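You operate a simulated robot arm through the tools that you are given. There is no shell and no other tool.

The job below is to be done with a simulated robot arm. You get a single attempt, and the scene is never put back.

TASK
Put one cap and one thumb screw from the wheel into the kit box and close it.
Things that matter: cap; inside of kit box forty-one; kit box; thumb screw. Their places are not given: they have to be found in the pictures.

It is judged by the outcome, as a careful person would: the job done as asked, and still so three seconds after it is handed in. It fails if anything else is knocked over, pushed out of place, dropped, spilled or broken. A push-on lid holds only when it is set on centred and level and pressed home; a screw cap is set on level and turned clockwise until tight.

THE ROBOT
A 6-joint arm with a two-finger gripper, fixed in place. Base frame: the origin is at the foot of the arm, x ahead of it, y to its left, z up. Lengths are in cm, angles in degrees, forces in N, time in s.
With the tool pointing down near the work surface it reaches from about 24 to 62 cm from the base axis. Its first joint turns from -66.0 to 66.0 degrees. Payload 1.37 kg.
The tool frame sits at the grasp point between the pads (the TCP): z along the fingers, y along the line on which they close. The tips reach 2.2 cm beyond it. The gripper opens to 9.2 cm. The gripper's body begins 6.5 cm behind the TCP.
Orientation is told as [roll, pitch, yaw] about the base's x, y, z axes, in that order, counted from this pose: with the fingers straight down and closing along the base's y, the tool's x points along the base's -x, its y along +y and its z along -z.

THE INTERFACE
- The arm moves only by the tool play_rows. Its argument "targets" is one flat list of numbers, 7 for each row, row after row: the shift along the tool's x, y, z in units of 40 mm (1.0 is 40 mm), then the turn, a rotation vector about the tool's x, y, z in units of 5 degrees (1.0 is 5 degrees), then the finger opening in cm, from 0 to 9.2. In form: [tx, ty, tz, ax, ay, az, claw, tx, ty, tz, ax, ay, az, claw, ...]. A call has 1 to 20 rows; each row shifts and turns the commanded pose from where the row before left it, along the tool's axes as they then stand. A call with a number of a shift or a turn outside -1 to 1 is refused whole. A row lasts 0.2 s, in which the tool goes at most 5 cm and 8.6 degrees; a call with a longer step from one row to the next is refused whole, and so is a gripper value outside its range. Where a pose cannot be reached the arm comes as near as it can. A force on the tool above 40 N (or 10 N above the force at the start of the call, whichever is more), or a blocked arm, ends the call early, and 0.2 s more pass. Each finger halts on what it meets, pressing with about 26 N; the grip force reading is that of the motor and also rises with nothing between the fingers. The clock runs only during rows and for 0.2 s after the last one: add rows that do not move to give the fingers time. It gives the time, the measured TCP pose, the force on the tool (base axes), the opening and the grip force at its end, in the units of the frame above (readings bear some noise), with the torque about the TCP (base axes, N m) and any sound that the robot's microphone picked up.
- Cameras (640 x 400 px; columns grow to the right, rows downward): "scene" is fixed at [5.15, -43.68, 57.04]; the picture's right is [0.68, -0.73, 0.00], its down [-0.54, -0.51, -0.67] and it looks along [0.49, 0.46, -0.74] (base axes); focal length 275 px, centre (320, 200). "wrist" rides on the gripper at [7.1, 1.9, -10.2] in the tool frame; the picture's right is [-0.26, 0.97, 0.00], its down [-0.75, -0.20, -0.62] and it looks along [-0.60, -0.16, 0.78] (tool axes); focal length 280 px, centre (320, 200).
- snapshot(camera): a new picture of that camera. No time passes.
- pixel_to_xyz(camera, pixels): for up to 12 pixels [column, row] of the newest picture of that camera ("zoom" is the newest enlarged one), the place [x, y, z] in the base frame of the surface seen there, good to about 0.3 cm, but the place of the scene camera against the robot may be out by one fixed shift of up to 1.8 cm in any direction. No time passes.
- close_up(camera, box): a new picture of the part [left, top, right, bottom] of that camera's present view, enlarged. No time passes.
- finish_job(): hands the job in; it is judged then, once.

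Open the gripper and draw the arm clear of the work before you hand the job in, unless the task says otherwise.

The tools are called after ">>>" as name(argument=value, ...) on one line, values as JSON. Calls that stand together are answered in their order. play_rows: Moves the arm, as the interface text tells. Its arguments: {"type":"object","properties":{"targets":{"type":"array","items":{"type":"number"}}},"required":["targets"]} The other tools are called the same way: snapshot (camera) takes a picture; pixel_to_xyz (camera, pixels) gives the place of the surface under pixels of a picture; close_up (camera, box) takes an enlarged picture of a part of a camera's view; finish_job () hands the job in.

At the start:

```text
time: 0.0
eef_pos: [28.25, -30.01, 35.76]
tcp_rot: [-0.1, -0.1, -0.1]
wrist_force: [-0.7, 0.4, 0.3]
wrist_torque: [0.02, 0.01, 0.0]
finger_gap: 9.21
grasp_force: 0.0
```

scene: 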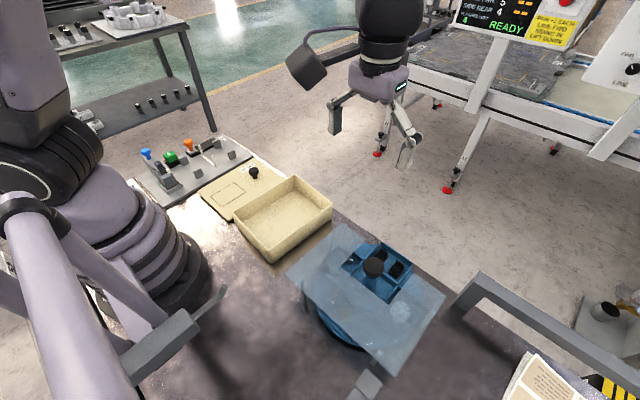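
wrist: 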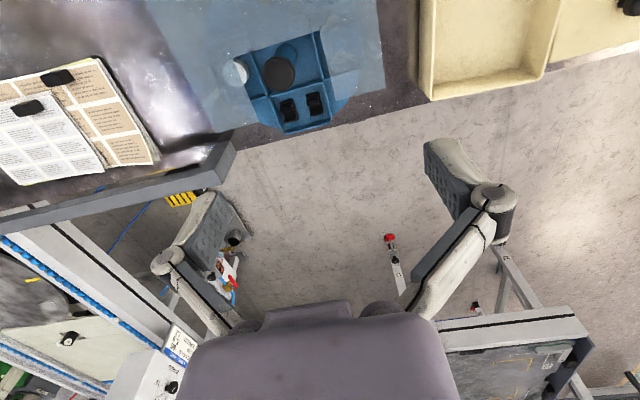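

The scene shows a blue wheel-like tray around (375,280) and a beige kit box around (282,218) with its lid perhaps at (240,190). I'll take close-ups to see more.

>>> close_up(camera="scene", box=[270, 200, 460, 380])

>>> close_up(camera="scene", box=[120, 120, 350, 270])

>>> close_up(camera="wrist", box=[150, 0, 410, 160])

>>> close_up(camera="scene", box=[440, 0, 640, 125])

>>> close_up(camera="scene", box=[440, 275, 640, 400])

>>> close_up(camera="wrist", box=[0, 40, 180, 200])

```text
2.22 times, centred on (365, 290) of scene
```

zoom: 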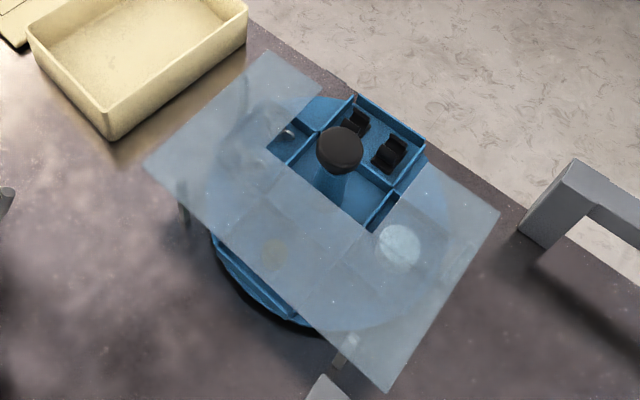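

```text
2.67 times, centred on (235, 195) of scene
```

zoom: 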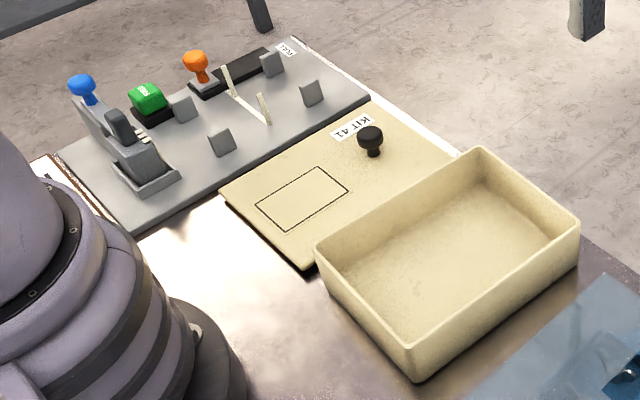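

```text
2.46 times, centred on (280, 80) of wrist
```

zoom: 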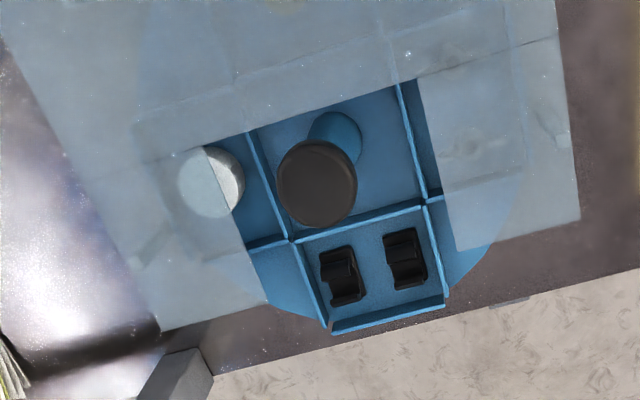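

```text
3.20 times, centred on (540, 62) of scene
```

zoom: 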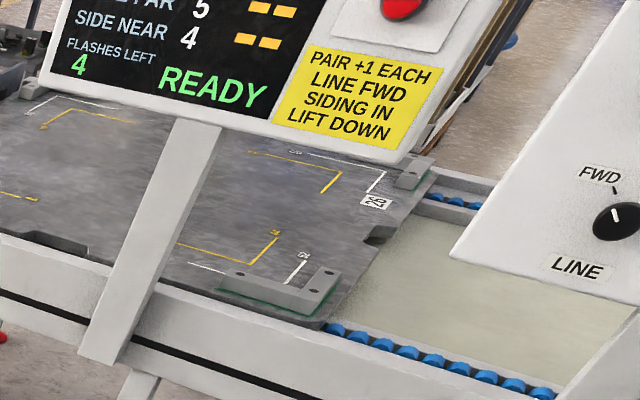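

```text
3.20 times, centred on (540, 338) of scene
```

zoom: 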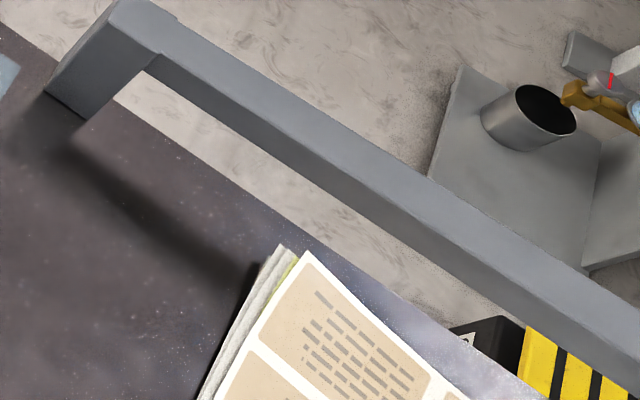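

```text
2.50 times, centred on (90, 120) of wrist
```

zoom: 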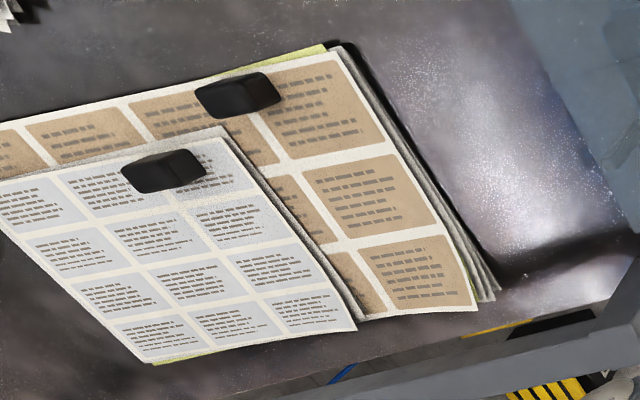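

The wheel is a blue carousel under a translucent cover with an opening, with a black knob at its centre at zoom (340,148); two black parts are in the exposed outer pocket. I'll get coordinates of the main features.

>>> pixel_to_xyz(camera="scene", pixels=[[373, 267], [344, 224], [286, 272], [443, 297], [384, 376], [345, 262], [375, 246], [410, 268], [392, 290], [354, 237], [400, 310], [352, 310]])

>>> pixel_to_xyz(camera="wrist", pixels=[[279, 73], [288, 110], [315, 104], [241, 72], [285, 130], [330, 118], [325, 35], [250, 95], [270, 98], [213, 132], [385, 90], [286, 50]])

>>> pixel_to_xyz(camera="scene", pixels=[[293, 177], [332, 207], [270, 262], [234, 215], [283, 215], [253, 172], [200, 194], [252, 158], [290, 178], [234, 219], [228, 195], [300, 262]])

```text
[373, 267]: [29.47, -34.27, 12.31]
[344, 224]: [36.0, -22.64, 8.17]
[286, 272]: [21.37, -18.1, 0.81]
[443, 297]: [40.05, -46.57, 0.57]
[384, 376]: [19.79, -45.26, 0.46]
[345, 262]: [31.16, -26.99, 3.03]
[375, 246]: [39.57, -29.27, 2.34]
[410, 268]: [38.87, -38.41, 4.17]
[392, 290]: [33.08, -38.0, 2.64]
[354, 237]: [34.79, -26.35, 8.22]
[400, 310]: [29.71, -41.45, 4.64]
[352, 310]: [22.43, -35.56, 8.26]
```

```text
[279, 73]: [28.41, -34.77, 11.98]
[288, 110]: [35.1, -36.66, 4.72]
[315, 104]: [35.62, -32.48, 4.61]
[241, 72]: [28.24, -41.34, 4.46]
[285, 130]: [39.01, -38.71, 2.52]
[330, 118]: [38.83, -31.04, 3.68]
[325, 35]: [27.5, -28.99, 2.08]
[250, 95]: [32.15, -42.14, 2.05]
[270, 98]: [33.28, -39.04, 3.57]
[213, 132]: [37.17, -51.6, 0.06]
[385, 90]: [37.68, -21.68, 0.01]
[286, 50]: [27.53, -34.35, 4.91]
```

```text
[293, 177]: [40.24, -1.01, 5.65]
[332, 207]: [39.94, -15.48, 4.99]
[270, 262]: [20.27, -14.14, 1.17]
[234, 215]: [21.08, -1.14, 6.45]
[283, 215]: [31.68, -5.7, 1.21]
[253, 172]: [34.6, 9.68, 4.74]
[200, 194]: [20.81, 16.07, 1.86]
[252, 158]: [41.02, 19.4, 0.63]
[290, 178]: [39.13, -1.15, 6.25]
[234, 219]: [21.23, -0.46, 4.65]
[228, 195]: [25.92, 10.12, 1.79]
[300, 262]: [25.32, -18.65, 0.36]
```

The cover sits at z≈8 cm and the knob top at about (28.4, -34.8, 12). I'll move the arm back and lower to look at the wheel closer with the wrist camera.

>>> play_rows(targets=[0.5, -0.1, 0.8, 0, 0, 0, 9.2, 0.5, -0.1, 0.8, 0, 0, 0, 9.2, 0.5, -0.1, 0.8, 0, 0, 0, 9.2, 0.5, -0.1, 0.7, 0, 0, 0, 9.2, 0, 0, 0, 0, 0, 0, 9.2])

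>>> snapshot(camera="wrist")

>>> snapshot(camera="scene")

```text
time: 1.2
eef_pos: [20.15, -31.49, 23.35]
tcp_rot: [-0.1, -0.2, 0.0]
wrist_force: [-0.3, -0.1, -0.1]
wrist_torque: [-0.03, 0.0, 0.02]
finger_gap: 9.22
grasp_force: 0.1
```

```text
taken
```

wrist: 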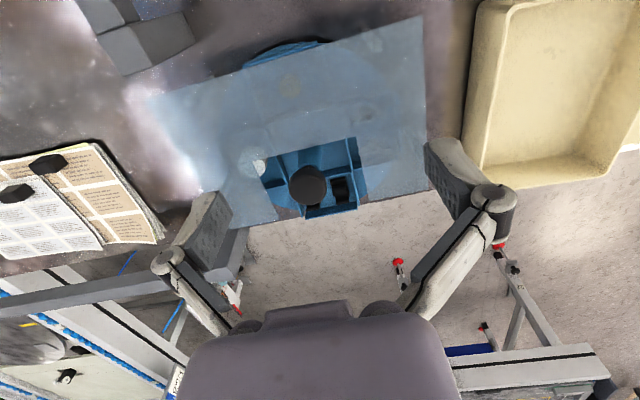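

```text
taken
```

scene: 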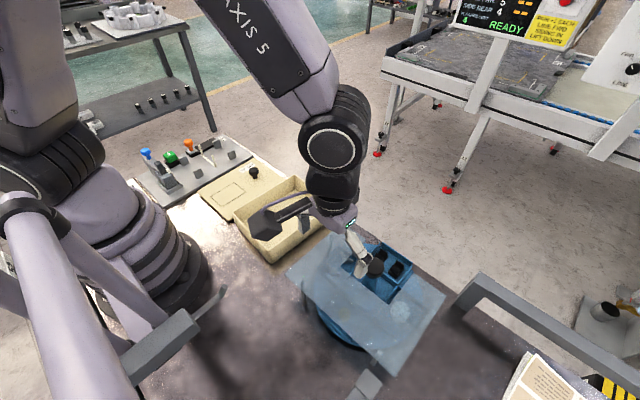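

The wheel's opening is now at about (310,180) in the wrist view. I'll enlarge it.

>>> close_up(camera="wrist", box=[220, 110, 400, 222])

>>> close_up(camera="wrist", box=[140, 0, 440, 240])

>>> close_up(camera="scene", box=[330, 220, 430, 310])

```text
3.56 times, centred on (310, 166) of wrist
```

zoom: 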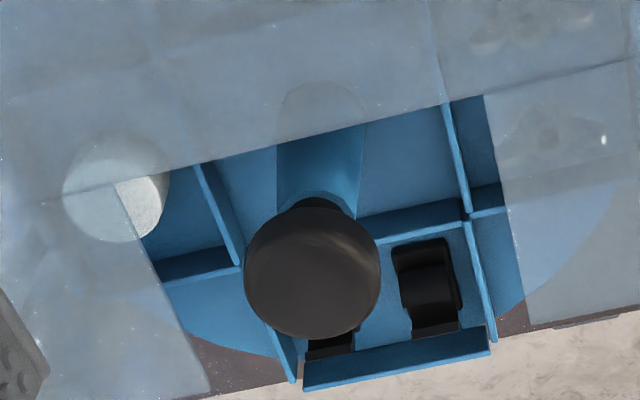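

```text
1.67 times, centred on (290, 120) of wrist
```

zoom: 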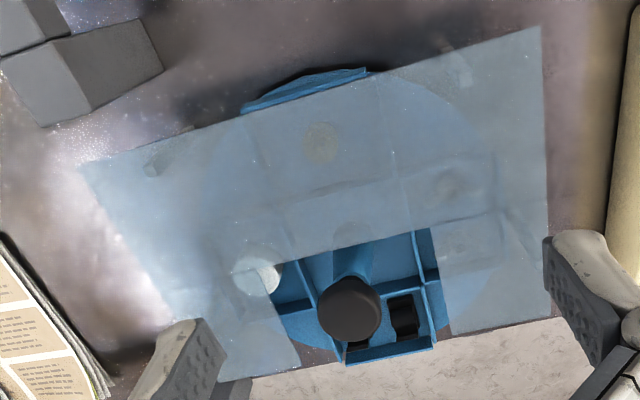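

```text
4.44 times, centred on (380, 265) of scene
```

zoom: 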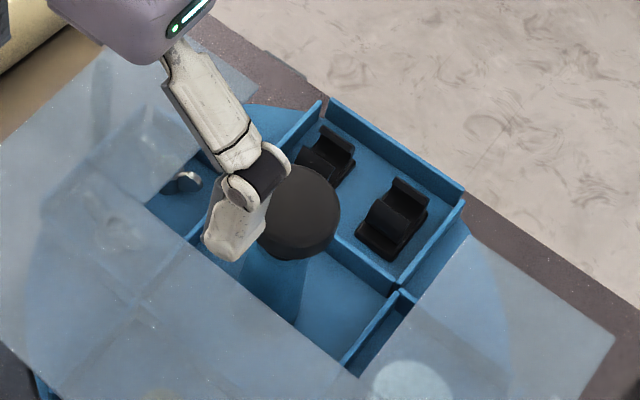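

I can see a white disc in the −y pocket, something metallic in the +y pocket, and something yellowish in the back pocket beneath the cover. I'll query coordinates in the wrist view.

>>> pixel_to_xyz(camera="wrist", pixels=[[310, 182], [312, 155], [290, 85], [252, 165], [262, 165], [340, 190], [345, 140], [310, 70], [285, 35], [255, 65], [300, 45], [355, 115]])

>>> pixel_to_xyz(camera="wrist", pixels=[[270, 185], [310, 140], [366, 145], [375, 150], [366, 180], [418, 18], [150, 100], [365, 200], [358, 205], [307, 212], [345, 137], [280, 155]])

>>> close_up(camera="wrist", box=[330, 80, 430, 200])

>>> close_up(camera="wrist", box=[230, 30, 390, 150])

```text
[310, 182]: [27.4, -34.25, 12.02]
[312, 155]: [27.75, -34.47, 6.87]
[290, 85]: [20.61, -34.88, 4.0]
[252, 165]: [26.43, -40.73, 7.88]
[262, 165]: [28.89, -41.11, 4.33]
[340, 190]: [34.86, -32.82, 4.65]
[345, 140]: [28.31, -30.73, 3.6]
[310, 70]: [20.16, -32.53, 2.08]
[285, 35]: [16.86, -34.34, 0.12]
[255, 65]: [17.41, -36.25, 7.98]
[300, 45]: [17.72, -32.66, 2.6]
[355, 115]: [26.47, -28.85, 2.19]
```

```text
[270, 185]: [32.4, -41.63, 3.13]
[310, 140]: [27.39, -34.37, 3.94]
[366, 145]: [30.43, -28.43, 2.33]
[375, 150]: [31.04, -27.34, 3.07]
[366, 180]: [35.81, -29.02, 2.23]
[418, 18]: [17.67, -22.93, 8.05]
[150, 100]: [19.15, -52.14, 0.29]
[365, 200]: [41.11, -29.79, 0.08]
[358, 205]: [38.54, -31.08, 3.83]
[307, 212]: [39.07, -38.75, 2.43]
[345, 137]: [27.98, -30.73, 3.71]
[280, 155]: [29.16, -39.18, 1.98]
```

```text
3.33 times, centred on (380, 140) of wrist
```

zoom: 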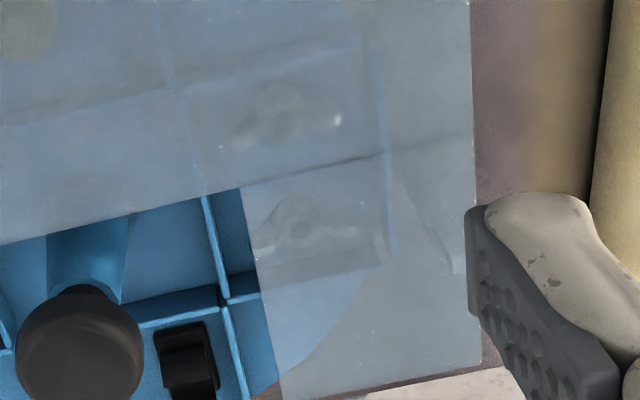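

```text
3.33 times, centred on (310, 90) of wrist
```

zoom: 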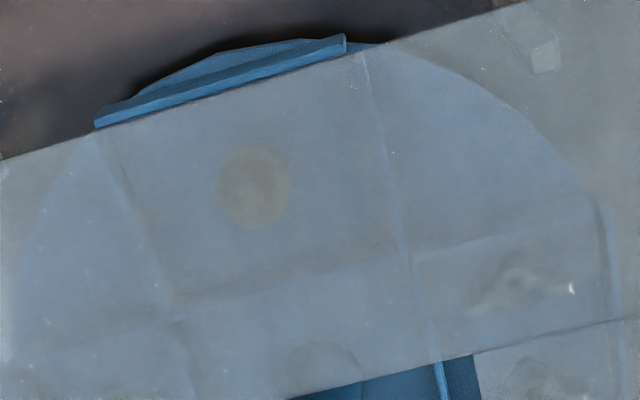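

The +y pocket holds two metallic wing screws under the cover, and the −y pocket a white disc; the back pocket holds a cream disc. Next I'll survey the kit box and its lid with the wrist camera by raising and swinging to y≈2.

>>> play_rows(targets=[0, 0, -1, 0, 0, 0, 9.2, 0, 0, -1, 0, 0, 0, 9.2, -0.11, 0.93, 0, 0, 0, 0, 9.2, -0.11, 0.93, 0, 0, 0, 0, 9.2, -0.11, 0.93, 0, 0, 0, 0, 9.2, -0.11, 0.93, 0, 0, 0, 0, 9.2, -0.11, 0.93, 0, 0, 0, 0, 9.2, -0.11, 0.93, 0, 0, 0, 0, 9.2, -0.11, 0.93, 0, 0, 0, 0, 9.2, -0.11, 0.93, 0, 0, 0, 0, 9.2, -0.11, 0.93, 0, 0, 0, 0, 9.2, 0, 0, 0, 0, 0, 0, 9.2])

>>> snapshot(camera="wrist")

>>> snapshot(camera="scene")

```text
time: 3.8
eef_pos: [24.01, 1.98, 31.55]
tcp_rot: [-0.1, -0.1, 0.0]
wrist_force: [-0.3, -0.2, 0.6]
wrist_torque: [0.0, -0.04, 0.03]
finger_gap: 9.23
grasp_force: 0.1
```

```text
taken
```

wrist: 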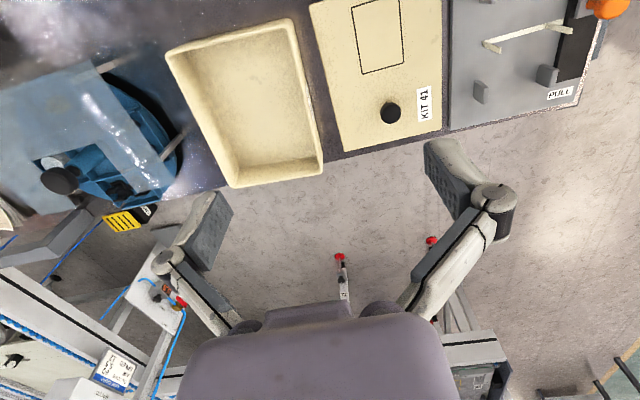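

```text
taken
```

scene: 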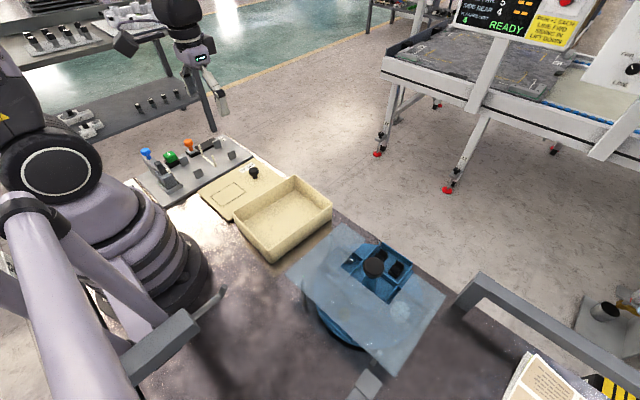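

The plate with "KIT 41" and a black knob at (390,112) beside the open box looks like the lid. I'll enlarge and query geometry of both.

>>> close_up(camera="wrist", box=[150, 0, 470, 200])

>>> pixel_to_xyz(camera="wrist", pixels=[[168, 55], [291, 20], [321, 172], [235, 185], [245, 90], [390, 112], [312, 5], [440, 128], [340, 150], [440, 10], [370, 80], [423, 104]])

>>> pixel_to_xyz(camera="wrist", pixels=[[187, 52], [282, 30], [312, 160], [243, 178], [280, 140], [220, 60], [390, 120], [390, 105], [381, 113], [399, 113], [330, 80], [300, 185]])

```text
2.00 times, centred on (310, 100) of wrist
```

zoom: 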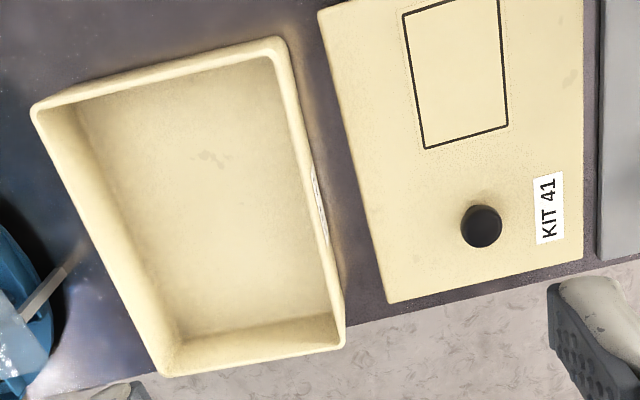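

```text
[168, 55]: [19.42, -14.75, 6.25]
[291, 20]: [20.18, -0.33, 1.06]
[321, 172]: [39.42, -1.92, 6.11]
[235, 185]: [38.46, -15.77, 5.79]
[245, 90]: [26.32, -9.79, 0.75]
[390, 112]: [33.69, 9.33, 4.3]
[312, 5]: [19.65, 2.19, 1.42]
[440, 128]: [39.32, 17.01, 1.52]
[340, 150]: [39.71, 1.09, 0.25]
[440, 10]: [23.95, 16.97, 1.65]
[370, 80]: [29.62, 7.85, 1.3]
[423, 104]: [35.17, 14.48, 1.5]
```

```text
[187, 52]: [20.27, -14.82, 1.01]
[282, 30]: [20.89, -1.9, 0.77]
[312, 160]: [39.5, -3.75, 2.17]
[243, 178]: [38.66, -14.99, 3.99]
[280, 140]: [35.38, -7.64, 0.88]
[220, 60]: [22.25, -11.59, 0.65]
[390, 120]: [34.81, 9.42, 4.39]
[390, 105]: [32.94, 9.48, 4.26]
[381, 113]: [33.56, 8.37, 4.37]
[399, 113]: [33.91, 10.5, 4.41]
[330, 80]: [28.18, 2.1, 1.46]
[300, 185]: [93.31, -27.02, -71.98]
```

Box: outer ≈ x 19.5–39.5, y −15.5 to −1, rim z≈6.2; lid: top z≈1.5, knob at (33.7, 9.4, 4.4). I'll now go back to the wheel to measure the knob accurately.

>>> play_rows(targets=[0.06, -0.95, 0, 0, 0, 0, 9.2, 0.06, -0.95, 0, 0, 0, 0, 9.2, 0.06, -0.95, 0, 0, 0, 0, 9.2, 0.06, -0.95, 0, 0, 0, 0, 9.2, 0.06, -0.95, 0, 0, 0, 0, 9.2, 0.06, -0.95, 0, 0, 0, 0, 9.2, 0.06, -0.95, 0, 0, 0, 0, 9.2, 0.06, -0.95, 0, 0, 0, 0, 9.2, 0.06, -0.95, 0, 0, 0, 0, 9.2, 0, 0, 0.9, 0, 0, 0, 9.2, 0, 0, 0.9, 0, 0, 0, 9.2, 0, 0, 0.9, 0, 0, 0, 9.2, 0, 0, 0, 0, 0, 0, 9.2])

>>> snapshot(camera="wrist")

>>> close_up(camera="wrist", box=[240, 120, 400, 220])

```text
time: 6.6
eef_pos: [21.92, -32.11, 20.48]
tcp_rot: [-0.1, -0.1, 0.0]
wrist_force: [0.2, 0.3, 0.4]
wrist_torque: [0.01, 0.0, -0.05]
finger_gap: 9.21
grasp_force: 0.0
```

```text
taken
```

wrist: 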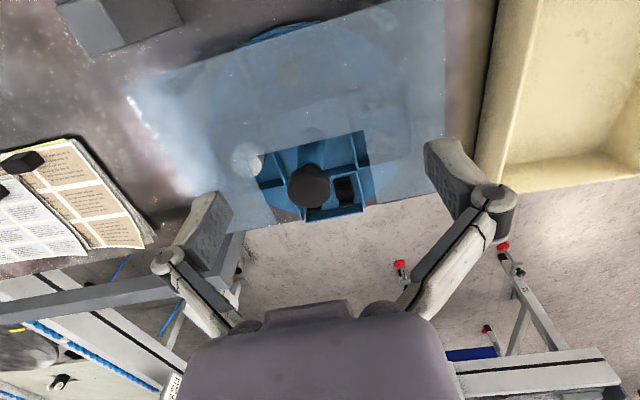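

```text
4.00 times, centred on (320, 170) of wrist
```

zoom: 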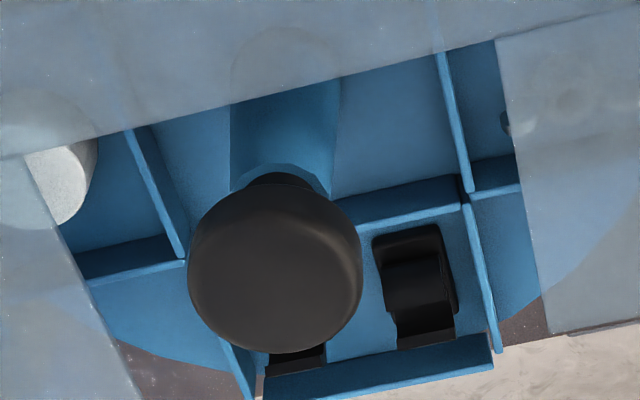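

>>> pixel_to_xyz(camera="zoom", pixels=[[275, 270], [200, 280], [352, 260], [275, 200], [280, 335], [262, 340], [295, 180], [285, 130], [45, 180], [505, 122], [415, 270], [430, 210]])

>>> pixel_to_xyz(camera="zoom", pixels=[[465, 195], [130, 130], [185, 260], [440, 50], [492, 340], [265, 385], [495, 40], [230, 100], [340, 78], [570, 95], [600, 60], [535, 290]])

```text
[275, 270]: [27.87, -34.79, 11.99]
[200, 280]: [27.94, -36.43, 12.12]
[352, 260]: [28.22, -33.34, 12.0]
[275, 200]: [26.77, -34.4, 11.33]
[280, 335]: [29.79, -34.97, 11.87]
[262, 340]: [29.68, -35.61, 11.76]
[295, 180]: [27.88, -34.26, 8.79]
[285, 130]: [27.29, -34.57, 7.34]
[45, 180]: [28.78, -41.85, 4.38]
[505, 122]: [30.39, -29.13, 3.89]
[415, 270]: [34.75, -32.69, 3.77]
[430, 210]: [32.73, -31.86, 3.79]
```

```text
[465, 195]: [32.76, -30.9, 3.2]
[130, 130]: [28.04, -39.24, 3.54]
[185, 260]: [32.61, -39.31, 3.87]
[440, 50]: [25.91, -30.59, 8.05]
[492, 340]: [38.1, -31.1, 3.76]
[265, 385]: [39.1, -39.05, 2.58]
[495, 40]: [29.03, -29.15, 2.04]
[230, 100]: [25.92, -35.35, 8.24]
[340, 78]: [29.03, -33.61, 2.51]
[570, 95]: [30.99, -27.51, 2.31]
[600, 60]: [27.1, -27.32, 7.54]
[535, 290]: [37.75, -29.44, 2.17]
```

The knob centre is about (28.1, −34.85), top z≈12, diameter ≈3.5 cm, and the wheel has four pockets around it. I'll go above the knob and lower so the fingers straddle it along y, without closing yet.

>>> play_rows(targets=[-0.8, -0.35, 0, 0, 0, 0, 8, -0.75, -0.34, 0, 0, 0, 0, 7, 0, 0, 0.8, 0, 0, 0, 6.5, 0, 0, 0.8, 0, 0, 0, 6.5, 0, 0, 0.4, 0, 0, 0, 6.5, 0, 0, 0, 0, 0, 0, 6.5])

>>> snapshot(camera="wrist")

>>> snapshot(camera="scene")

```text
time: 8.0
eef_pos: [28.02, -34.97, 12.55]
tcp_rot: [0.1, -0.1, 0.0]
wrist_force: [0.0, 0.3, -0.1]
wrist_torque: [-0.03, 0.01, 0.0]
finger_gap: 6.5
grasp_force: 0.2
```

```text
taken
```

wrist: 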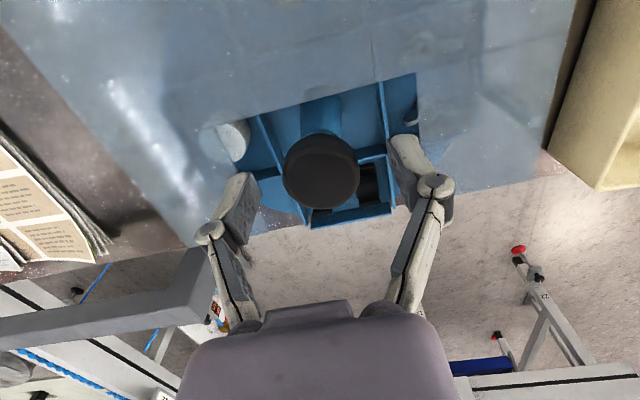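

```text
taken
```

scene: 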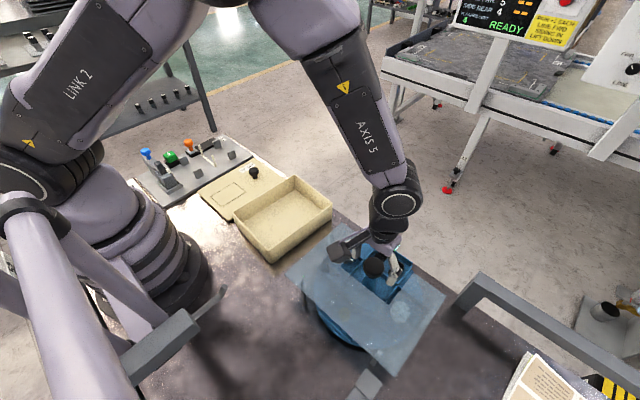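

The fingers straddle the knob; I'll check the knob's position in this view against the TCP before closing.

>>> close_up(camera="wrist", box=[200, 70, 440, 240])

>>> pixel_to_xyz(camera="wrist", pixels=[[321, 140], [321, 200], [287, 172], [355, 170], [321, 170], [230, 140], [412, 115], [243, 135], [368, 185], [322, 215]])

```text
2.35 times, centred on (320, 155) of wrist
```

zoom: 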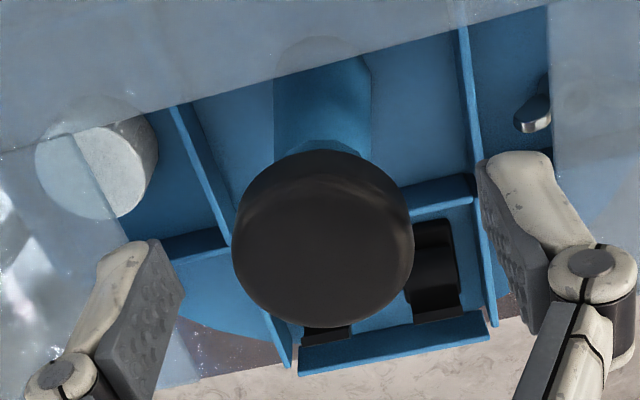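

```text
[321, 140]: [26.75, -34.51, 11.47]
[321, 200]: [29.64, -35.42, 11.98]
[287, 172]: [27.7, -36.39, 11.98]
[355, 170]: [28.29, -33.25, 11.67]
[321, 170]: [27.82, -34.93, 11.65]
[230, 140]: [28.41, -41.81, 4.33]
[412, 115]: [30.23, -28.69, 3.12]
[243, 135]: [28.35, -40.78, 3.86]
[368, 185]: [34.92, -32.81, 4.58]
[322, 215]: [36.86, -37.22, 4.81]
```

The knob centre reads ≈(28.0, −34.85), matching the TCP. I'll lower by 1.5 cm and close on the knob.

>>> play_rows(targets=[0, 0.03, 0.38, 0, 0, 0, 6.5, 0, 0, 0, 0, 0, 0, 5, 0, 0, 0, 0, 0, 0, 3, 0, 0, 0, 0, 0, 0, 3, 0, 0, 0, 0, 0, 0, 3])

```text
time: 9.2
eef_pos: [28.13, -35.03, 11.12]
tcp_rot: [-0.2, -0.2, 0.0]
wrist_force: [-1.1, -16.5, -4.1]
wrist_torque: [-0.13, 0.01, -0.07]
finger_gap: 3.68
grasp_force: 27.9
```

Gripped at 3.68 cm, but a −16.5 N side force along y shows I'm slightly off centre. I'll shift slightly toward −y and check.

>>> play_rows(targets=[0, -0.03, 0, 0, 0, 0, 3, 0, 0, 0, 0, 0, 0, 3])

```text
time: 9.8
eef_pos: [28.07, -35.03, 11.02]
tcp_rot: [-0.1, -0.1, 0.0]
wrist_force: [-1.2, -9.1, 1.3]
wrist_torque: [-0.09, -0.38, -0.05]
finger_gap: 3.68
grasp_force: 27.8
```

The side force halved. One more small shift, then begin turning the wheel counter-clockwise (seen from above) by 10° to test.

>>> play_rows(targets=[0, -0.03, 0, 0, 0, 0, 3, 0, 0, 0, 0, 0, -1, 3, 0, 0, 0, 0, 0, -1, 3, 0, 0, 0, 0, 0, 0, 3])

>>> snapshot(camera="wrist")

>>> snapshot(camera="scene")

```text
time: 10.8
eef_pos: [28.13, -34.97, 11.1]
tcp_rot: [-0.1, -0.1, 10.1]
wrist_force: [5.5, 3.6, 6.6]
wrist_torque: [0.0, 0.29, 0.02]
finger_gap: 3.69
grasp_force: 28.1
```

```text
taken
```

wrist: 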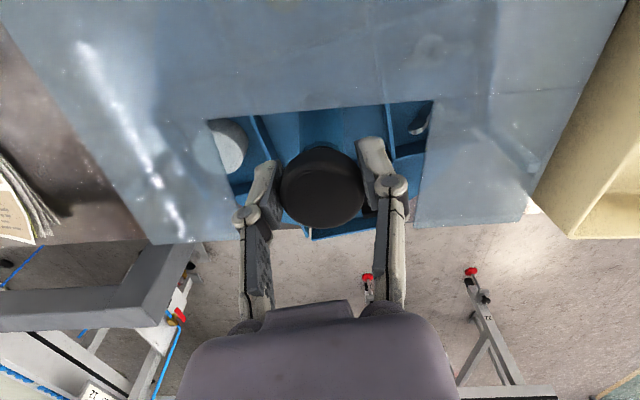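

```text
taken
```

scene: 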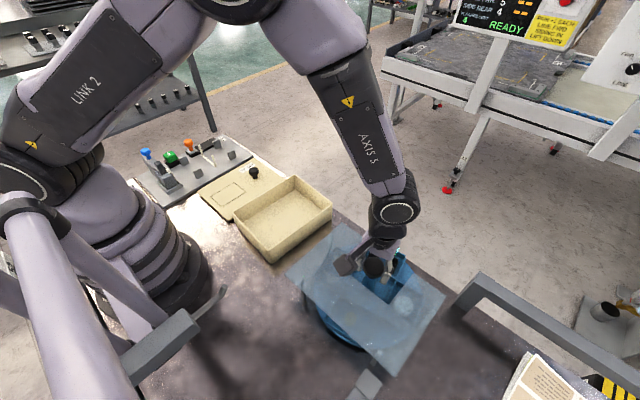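

The wheel follows the gripper with low torque. I'll continue the turn to +90° in total.

>>> play_rows(targets=[0, 0, 0, 0, 0, -1, 3, 0, 0, 0, 0, 0, -1, 3, 0, 0, 0, 0, 0, -1, 3, 0, 0, 0, 0, 0, -1, 3, 0, 0, 0, 0, 0, -1, 3, 0, 0, 0, 0, 0, -1, 3, 0, 0, 0, 0, 0, -1, 3, 0, 0, 0, 0, 0, -1, 3, 0, 0, 0, 0, 0, 0, 3])

>>> snapshot(camera="scene")

```text
time: 12.8
eef_pos: [28.32, -35.36, 11.1]
tcp_rot: [-0.5, 0.1, 50.0]
wrist_force: [19.1, -21.9, -22.7]
wrist_torque: [-0.06, 0.07, -0.11]
finger_gap: 3.67
grasp_force: 27.8
```

```text
taken
```

scene: 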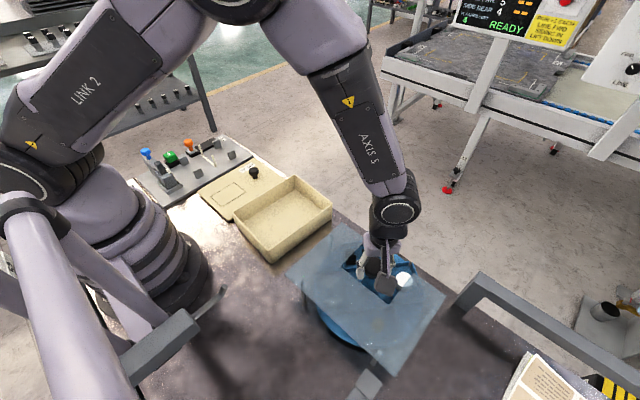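

Reaction force rose to ≈(19, −22, −23) N, meaning my rotation axis is slightly off the wheel's axis. I'll relieve it with a small shift along the force before turning on.

>>> play_rows(targets=[0.02, -0.06, 0.04, 0, 0, 0, 3, 0, 0, 0, 0, 0, 0, 3])

```text
time: 13.4
eef_pos: [28.22, -35.27, 10.93]
tcp_rot: [0.0, 0.0, 50.0]
wrist_force: [3.3, -0.8, 16.5]
wrist_torque: [0.0, -0.07, -0.01]
finger_gap: 3.74
grasp_force: 27.8
```

Side force is gone; z force is now +16.5, so I'll back up by a hair and turn 20° more.

>>> play_rows(targets=[0, 0, -0.015, 0, 0, 0, 3, 0, 0, 0, 0, 0, -1, 3, 0, 0, 0, 0, 0, -1, 3, 0, 0, 0, 0, 0, -1, 3, 0, 0, 0, 0, 0, -1, 3, 0, 0, 0, 0, 0, 0, 3])

>>> snapshot(camera="scene")

>>> snapshot(camera="wrist")

```text
time: 14.8
eef_pos: [28.36, -35.27, 11.05]
tcp_rot: [-0.1, 0.0, 70.2]
wrist_force: [18.2, -5.2, 4.2]
wrist_torque: [0.08, -0.18, -0.09]
finger_gap: 3.68
grasp_force: 27.5
```

```text
taken
```

scene: 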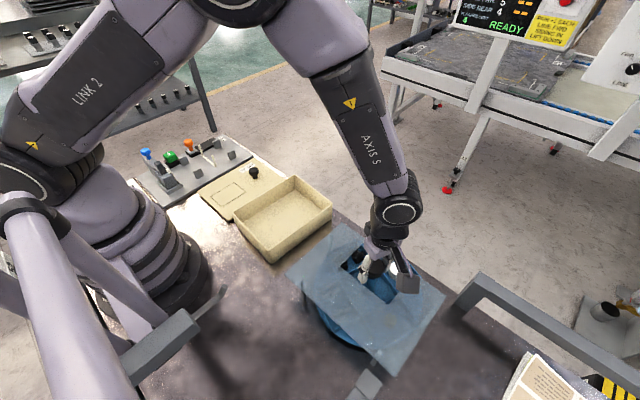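

```text
taken
```

wrist: 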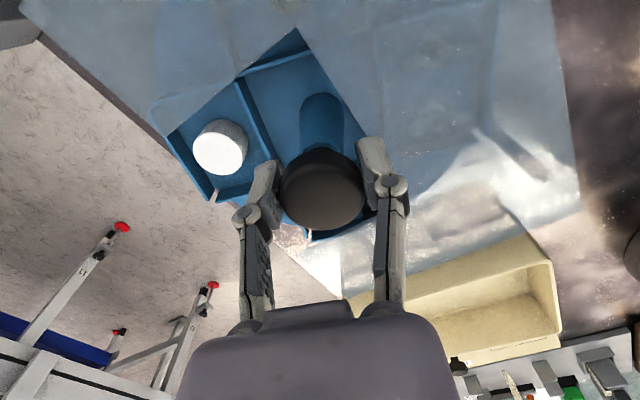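

The white disc is now visible in the pocket swinging to the front. I'll relieve the side force and finish the turn to 90°.

>>> play_rows(targets=[0, -0.035, 0, 0, 0, 0, 3, 0, 0, 0, 0, 0, -1, 3, 0, 0, 0, 0, 0, -1, 3, 0, -0.02, 0, 0, 0, -1, 3, 0, 0, 0, 0, 0, -1, 3, 0, 0, 0, 0, 0, 0, 3])

>>> snapshot(camera="wrist")

>>> snapshot(camera="scene")

```text
time: 16.2
eef_pos: [28.57, -35.35, 11.03]
tcp_rot: [-0.1, 0.1, 90.2]
wrist_force: [11.7, -1.9, 10.0]
wrist_torque: [0.43, -0.07, -0.04]
finger_gap: 3.67
grasp_force: 28.0
```

```text
taken
```

wrist: 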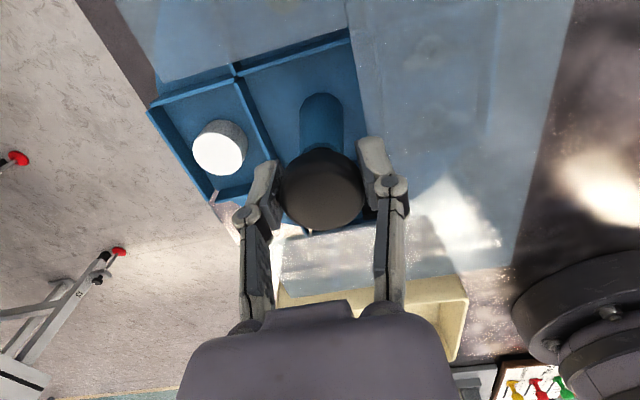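

```text
taken
```

scene: 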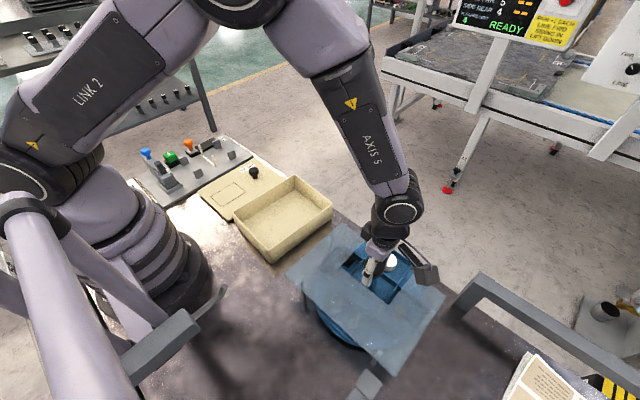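

The disc pocket is now at the front. I'll release the knob, lift straight up, and turn back to yaw 0.

>>> play_rows(targets=[0, 0, 0, 0, 0, 0, 5, 0, 0, 0, 0, 0, 0, 6.5, 0, 0, 0, 0, 0, 0, 6.5, 0, 0, -0.8, 0, 0, 0, 6.5, 0, 0, -0.8, 0, 0, 0, 6.5, 0, 0, -0.5, 0, 0, 1, 6.5, 0, 0, 0, 0, 0, 1, 6.5, 0, 0, 0, 0, 0, 1, 6.5, 0, 0, 0, 0, 0, 1, 6.5, 0, 0, 0, 0, 0, 1, 6.5, 0, 0, 0, 0, 0, 1, 6.5, 0, 0, 0, 0, 0, 1, 6.5, 0, 0, 0, 0, 0, 1, 6.5, 0, 0, 0, 0, 0, 1, 6.5, 0, 0, 0, 0, 0, 1, 6.5, 0, 0, 0, 0, 0, 1, 6.5, 0, 0, 0, 0, 0, 1, 6.5, 0, 0, 0, 0, 0, 1, 6.5, 0, 0, 0, 0, 0, 1, 6.5, 0, 0, 0, 0, 0, 1, 6.5])

>>> play_rows(targets=[0, 0, 0, 0, 0, 1, 6.5, 0, 0, 0, 0, 0, 1, 6.5, 0, 0, 0, 0, 0, 1, 6.5, 0.7, 0.2, 0, 0, 0, 0, 9.2, 0.7, 0.2, 0, 0, 0, 0, 9.2, 0, 0, 0, 0, 0, 0, 9.2])

>>> snapshot(camera="wrist")

>>> close_up(camera="wrist", box=[200, 80, 440, 230])

>>> snapshot(camera="scene")

```text
time: 20.4
eef_pos: [28.45, -35.34, 19.47]
tcp_rot: [-0.1, -0.1, 14.9]
wrist_force: [0.2, -0.1, 0.4]
wrist_torque: [0.02, -0.01, 0.02]
finger_gap: 6.48
grasp_force: 0.1
```

```text
time: 21.8
eef_pos: [22.88, -33.78, 19.5]
tcp_rot: [0.0, 0.0, -0.1]
wrist_force: [-0.3, 0.3, 0.3]
wrist_torque: [-0.02, -0.01, 0.0]
finger_gap: 9.19
grasp_force: 0.0
```

```text
taken
```

wrist: 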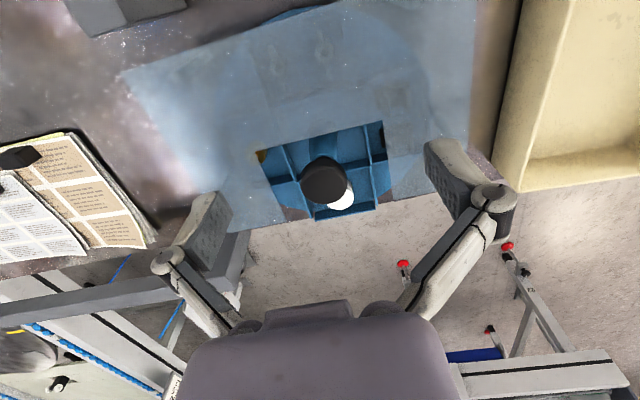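

```text
2.67 times, centred on (320, 155) of wrist
```

zoom: 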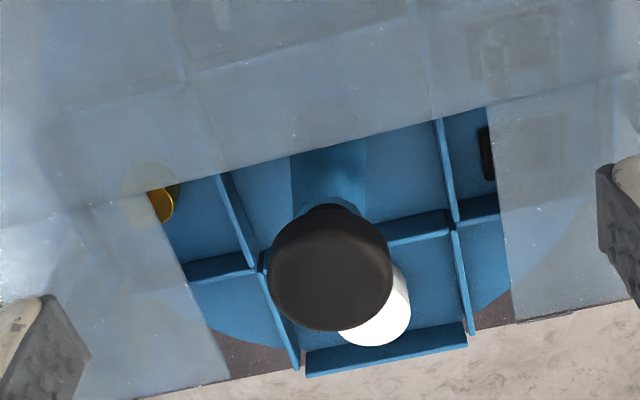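

```text
taken
```

scene: 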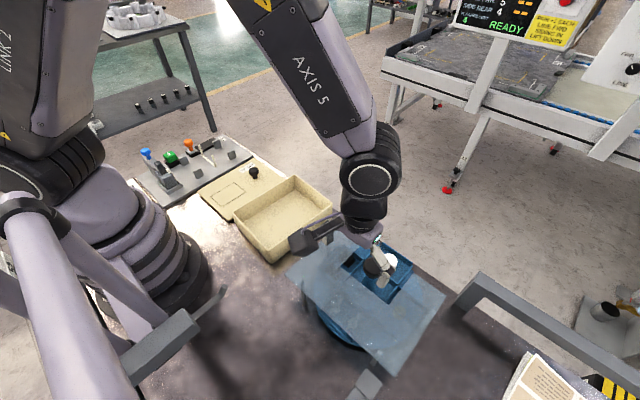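

A brass-coloured disc is in the −y pocket now, and the white cylinder in the front pocket is half hidden by the knob. I'll move forward to see the front pocket well.

>>> play_rows(targets=[-1, 0, 0, 0, 0, 0, 9.2, -1, 0, 0, 0, 0, 0, 9.2, -0.5, 0, 0, 0, 0, 0, 9.2, 0, 0, 0, 0, 0, 0, 9.2])

>>> snapshot(camera="wrist")

>>> close_up(camera="wrist", box=[200, 30, 440, 180])

```text
time: 22.8
eef_pos: [32.89, -33.82, 19.4]
tcp_rot: [0.0, -0.1, 0.0]
wrist_force: [-0.3, -0.1, -0.4]
wrist_torque: [-0.04, 0.04, 0.02]
finger_gap: 9.2
grasp_force: 0.1
```

```text
taken
```

wrist: 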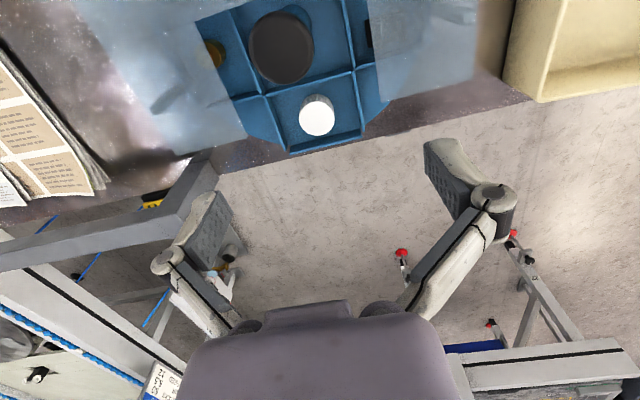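

```text
2.67 times, centred on (320, 105) of wrist
```

zoom: 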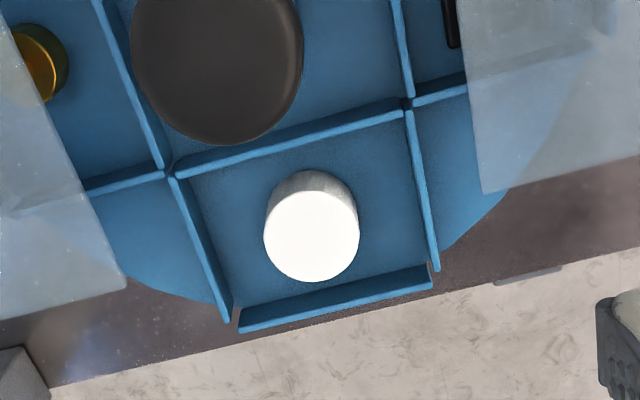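

I'll zoom into both disc-like parts to determine which one is a cap.

>>> close_up(camera="wrist", box=[195, 30, 245, 80])

>>> close_up(camera="wrist", box=[290, 85, 350, 145])

>>> pixel_to_xyz(camera="wrist", pixels=[[317, 120], [302, 118], [332, 118], [318, 98], [316, 134], [308, 98], [350, 130], [285, 130], [270, 95], [355, 75], [365, 130], [290, 150]])

```text
8.00 times, centred on (220, 55) of wrist
```

zoom: 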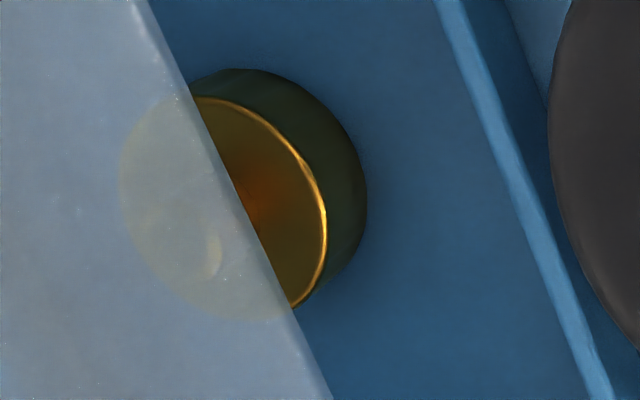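

```text
6.67 times, centred on (320, 115) of wrist
```

zoom: 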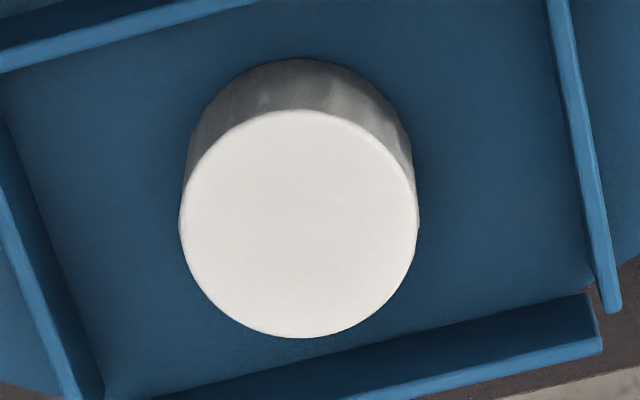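

```text
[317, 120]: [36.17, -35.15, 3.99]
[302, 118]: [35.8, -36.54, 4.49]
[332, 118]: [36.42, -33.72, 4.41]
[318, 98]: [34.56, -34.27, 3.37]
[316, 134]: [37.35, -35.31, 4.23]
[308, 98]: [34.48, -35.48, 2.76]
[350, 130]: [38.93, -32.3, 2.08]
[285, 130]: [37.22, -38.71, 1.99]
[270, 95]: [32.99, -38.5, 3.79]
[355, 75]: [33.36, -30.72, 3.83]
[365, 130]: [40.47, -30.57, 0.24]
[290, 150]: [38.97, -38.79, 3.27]
```

The white part is a plain white cylinder; the other is brass, partly covered. I'll move to the +y side to peek under the cover's edge at the brass part for identification.

>>> play_rows(targets=[0.4, 0.8, 0, 0, 0, 0, 9.2, 0.4, 0.8, 0, 0, 0, 0, 9.2, 0.4, 0.8, 0, 0, 0, 0, 9.2, 0.2, 0.4, 0.3, 0, 0, 0, 9.2, 0, 0, 0, 0, 0, 0, 9.2])

>>> snapshot(camera="wrist")

>>> close_up(camera="wrist", box=[60, 90, 260, 215])

```text
time: 24.0
eef_pos: [27.27, -22.58, 18.15]
tcp_rot: [-0.1, -0.1, 0.0]
wrist_force: [-0.1, 0.6, 0.1]
wrist_torque: [-0.01, 0.01, 0.04]
finger_gap: 9.19
grasp_force: 0.1
```

```text
taken
```

wrist: 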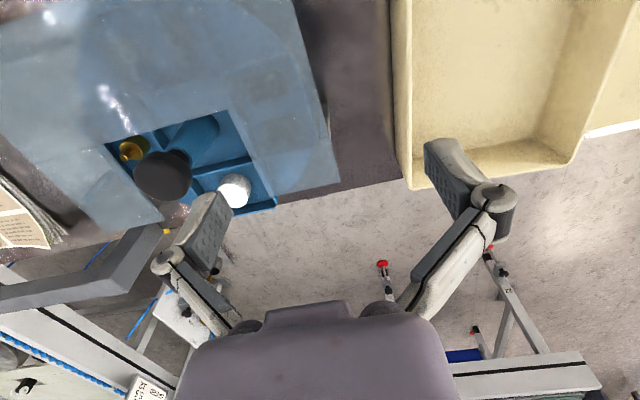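

```text
3.20 times, centred on (160, 152) of wrist
```

zoom: 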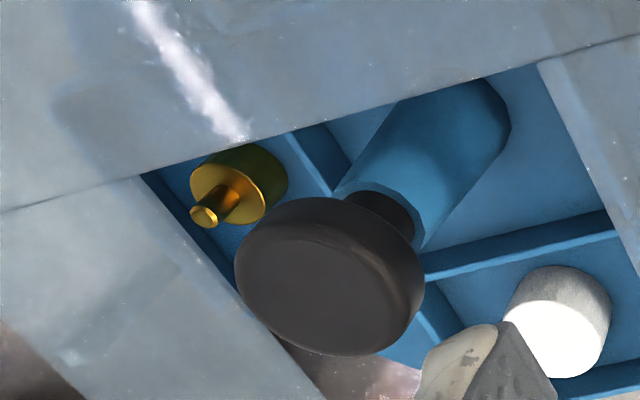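

The brass part turns out to have a disc head with a stem standing up — a thumb screw — so the silver winged parts are likely wing nuts and the white cylinder the cap. I'll measure the brass part and zoom more.

>>> close_up(camera="wrist", box=[100, 125, 180, 175])

>>> pixel_to_xyz(camera="wrist", pixels=[[124, 155], [130, 148], [121, 147], [138, 145], [139, 155], [132, 160], [145, 148], [128, 135]])

>>> close_up(camera="wrist", box=[60, 20, 320, 182])

```text
8.00 times, centred on (140, 150) of wrist
```

zoom: 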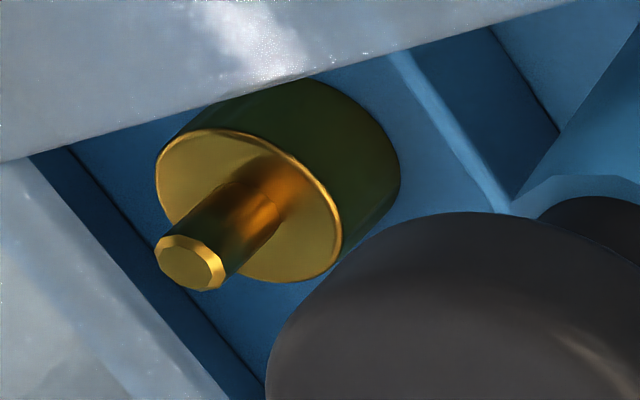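

```text
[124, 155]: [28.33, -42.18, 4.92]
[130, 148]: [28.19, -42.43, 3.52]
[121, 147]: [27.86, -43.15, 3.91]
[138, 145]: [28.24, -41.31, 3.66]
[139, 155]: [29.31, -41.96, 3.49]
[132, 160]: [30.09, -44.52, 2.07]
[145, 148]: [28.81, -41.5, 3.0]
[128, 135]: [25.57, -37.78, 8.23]
```

```text
2.46 times, centred on (190, 101) of wrist
```

zoom: 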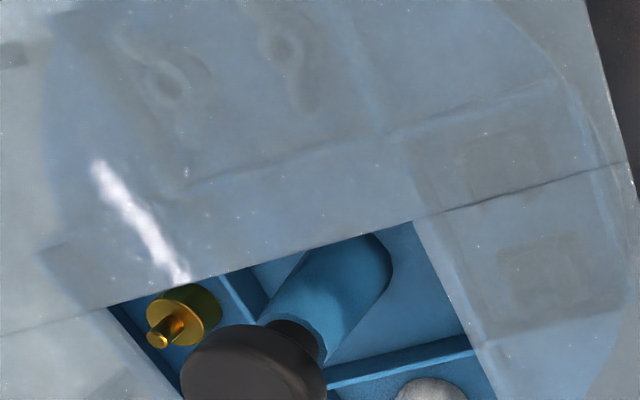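

The silver parts under the cover show a hub with two wings (wing nuts), so brass = thumb screw, white = cap. Before lowering into the front pocket I must check that the wrist camera's housing clears the knob, so I'll measure it in the scene view, along with the cover's front edge.

>>> snapshot(camera="scene")

>>> close_up(camera="scene", box=[220, 130, 400, 260])

>>> pixel_to_xyz(camera="wrist", pixels=[[162, 218], [330, 183], [336, 178], [280, 190], [230, 112], [250, 160], [105, 143], [160, 224]])

```text
taken
```

scene: 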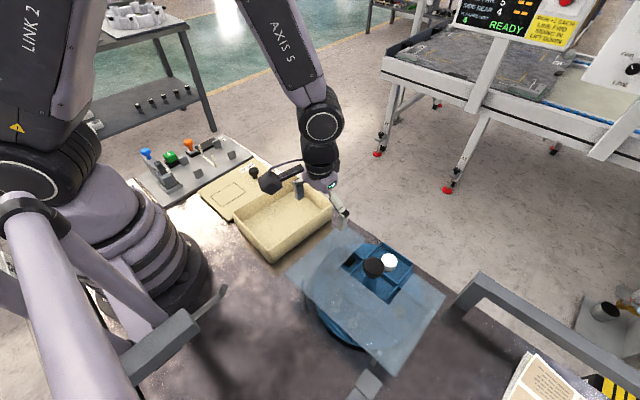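

```text
3.08 times, centred on (310, 195) of scene
```

zoom: 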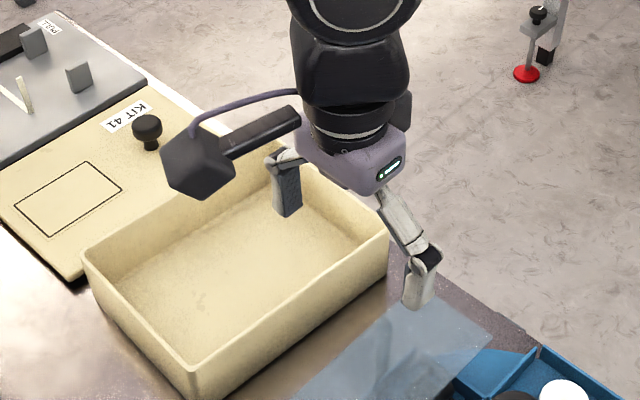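

```text
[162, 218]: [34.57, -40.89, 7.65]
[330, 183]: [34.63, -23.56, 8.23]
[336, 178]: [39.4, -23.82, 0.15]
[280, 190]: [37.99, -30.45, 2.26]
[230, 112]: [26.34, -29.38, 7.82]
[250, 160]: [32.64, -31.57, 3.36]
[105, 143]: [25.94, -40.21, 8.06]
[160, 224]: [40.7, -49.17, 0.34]
```

The camera housing is the dark box at zoom (198,165). I'll query its lowest points and compare with the TCP (known at z=18.15).

>>> pixel_to_xyz(camera="zoom", pixels=[[203, 196], [203, 185], [228, 178], [172, 180], [165, 145], [198, 135], [215, 160], [260, 135], [416, 300], [288, 210]])

```text
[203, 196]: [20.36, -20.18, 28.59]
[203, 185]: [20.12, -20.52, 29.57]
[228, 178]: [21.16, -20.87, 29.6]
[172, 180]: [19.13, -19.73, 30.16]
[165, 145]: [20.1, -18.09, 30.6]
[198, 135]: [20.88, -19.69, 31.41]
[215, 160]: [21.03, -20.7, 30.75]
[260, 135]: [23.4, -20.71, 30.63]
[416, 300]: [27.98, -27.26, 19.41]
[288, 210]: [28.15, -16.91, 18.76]
```

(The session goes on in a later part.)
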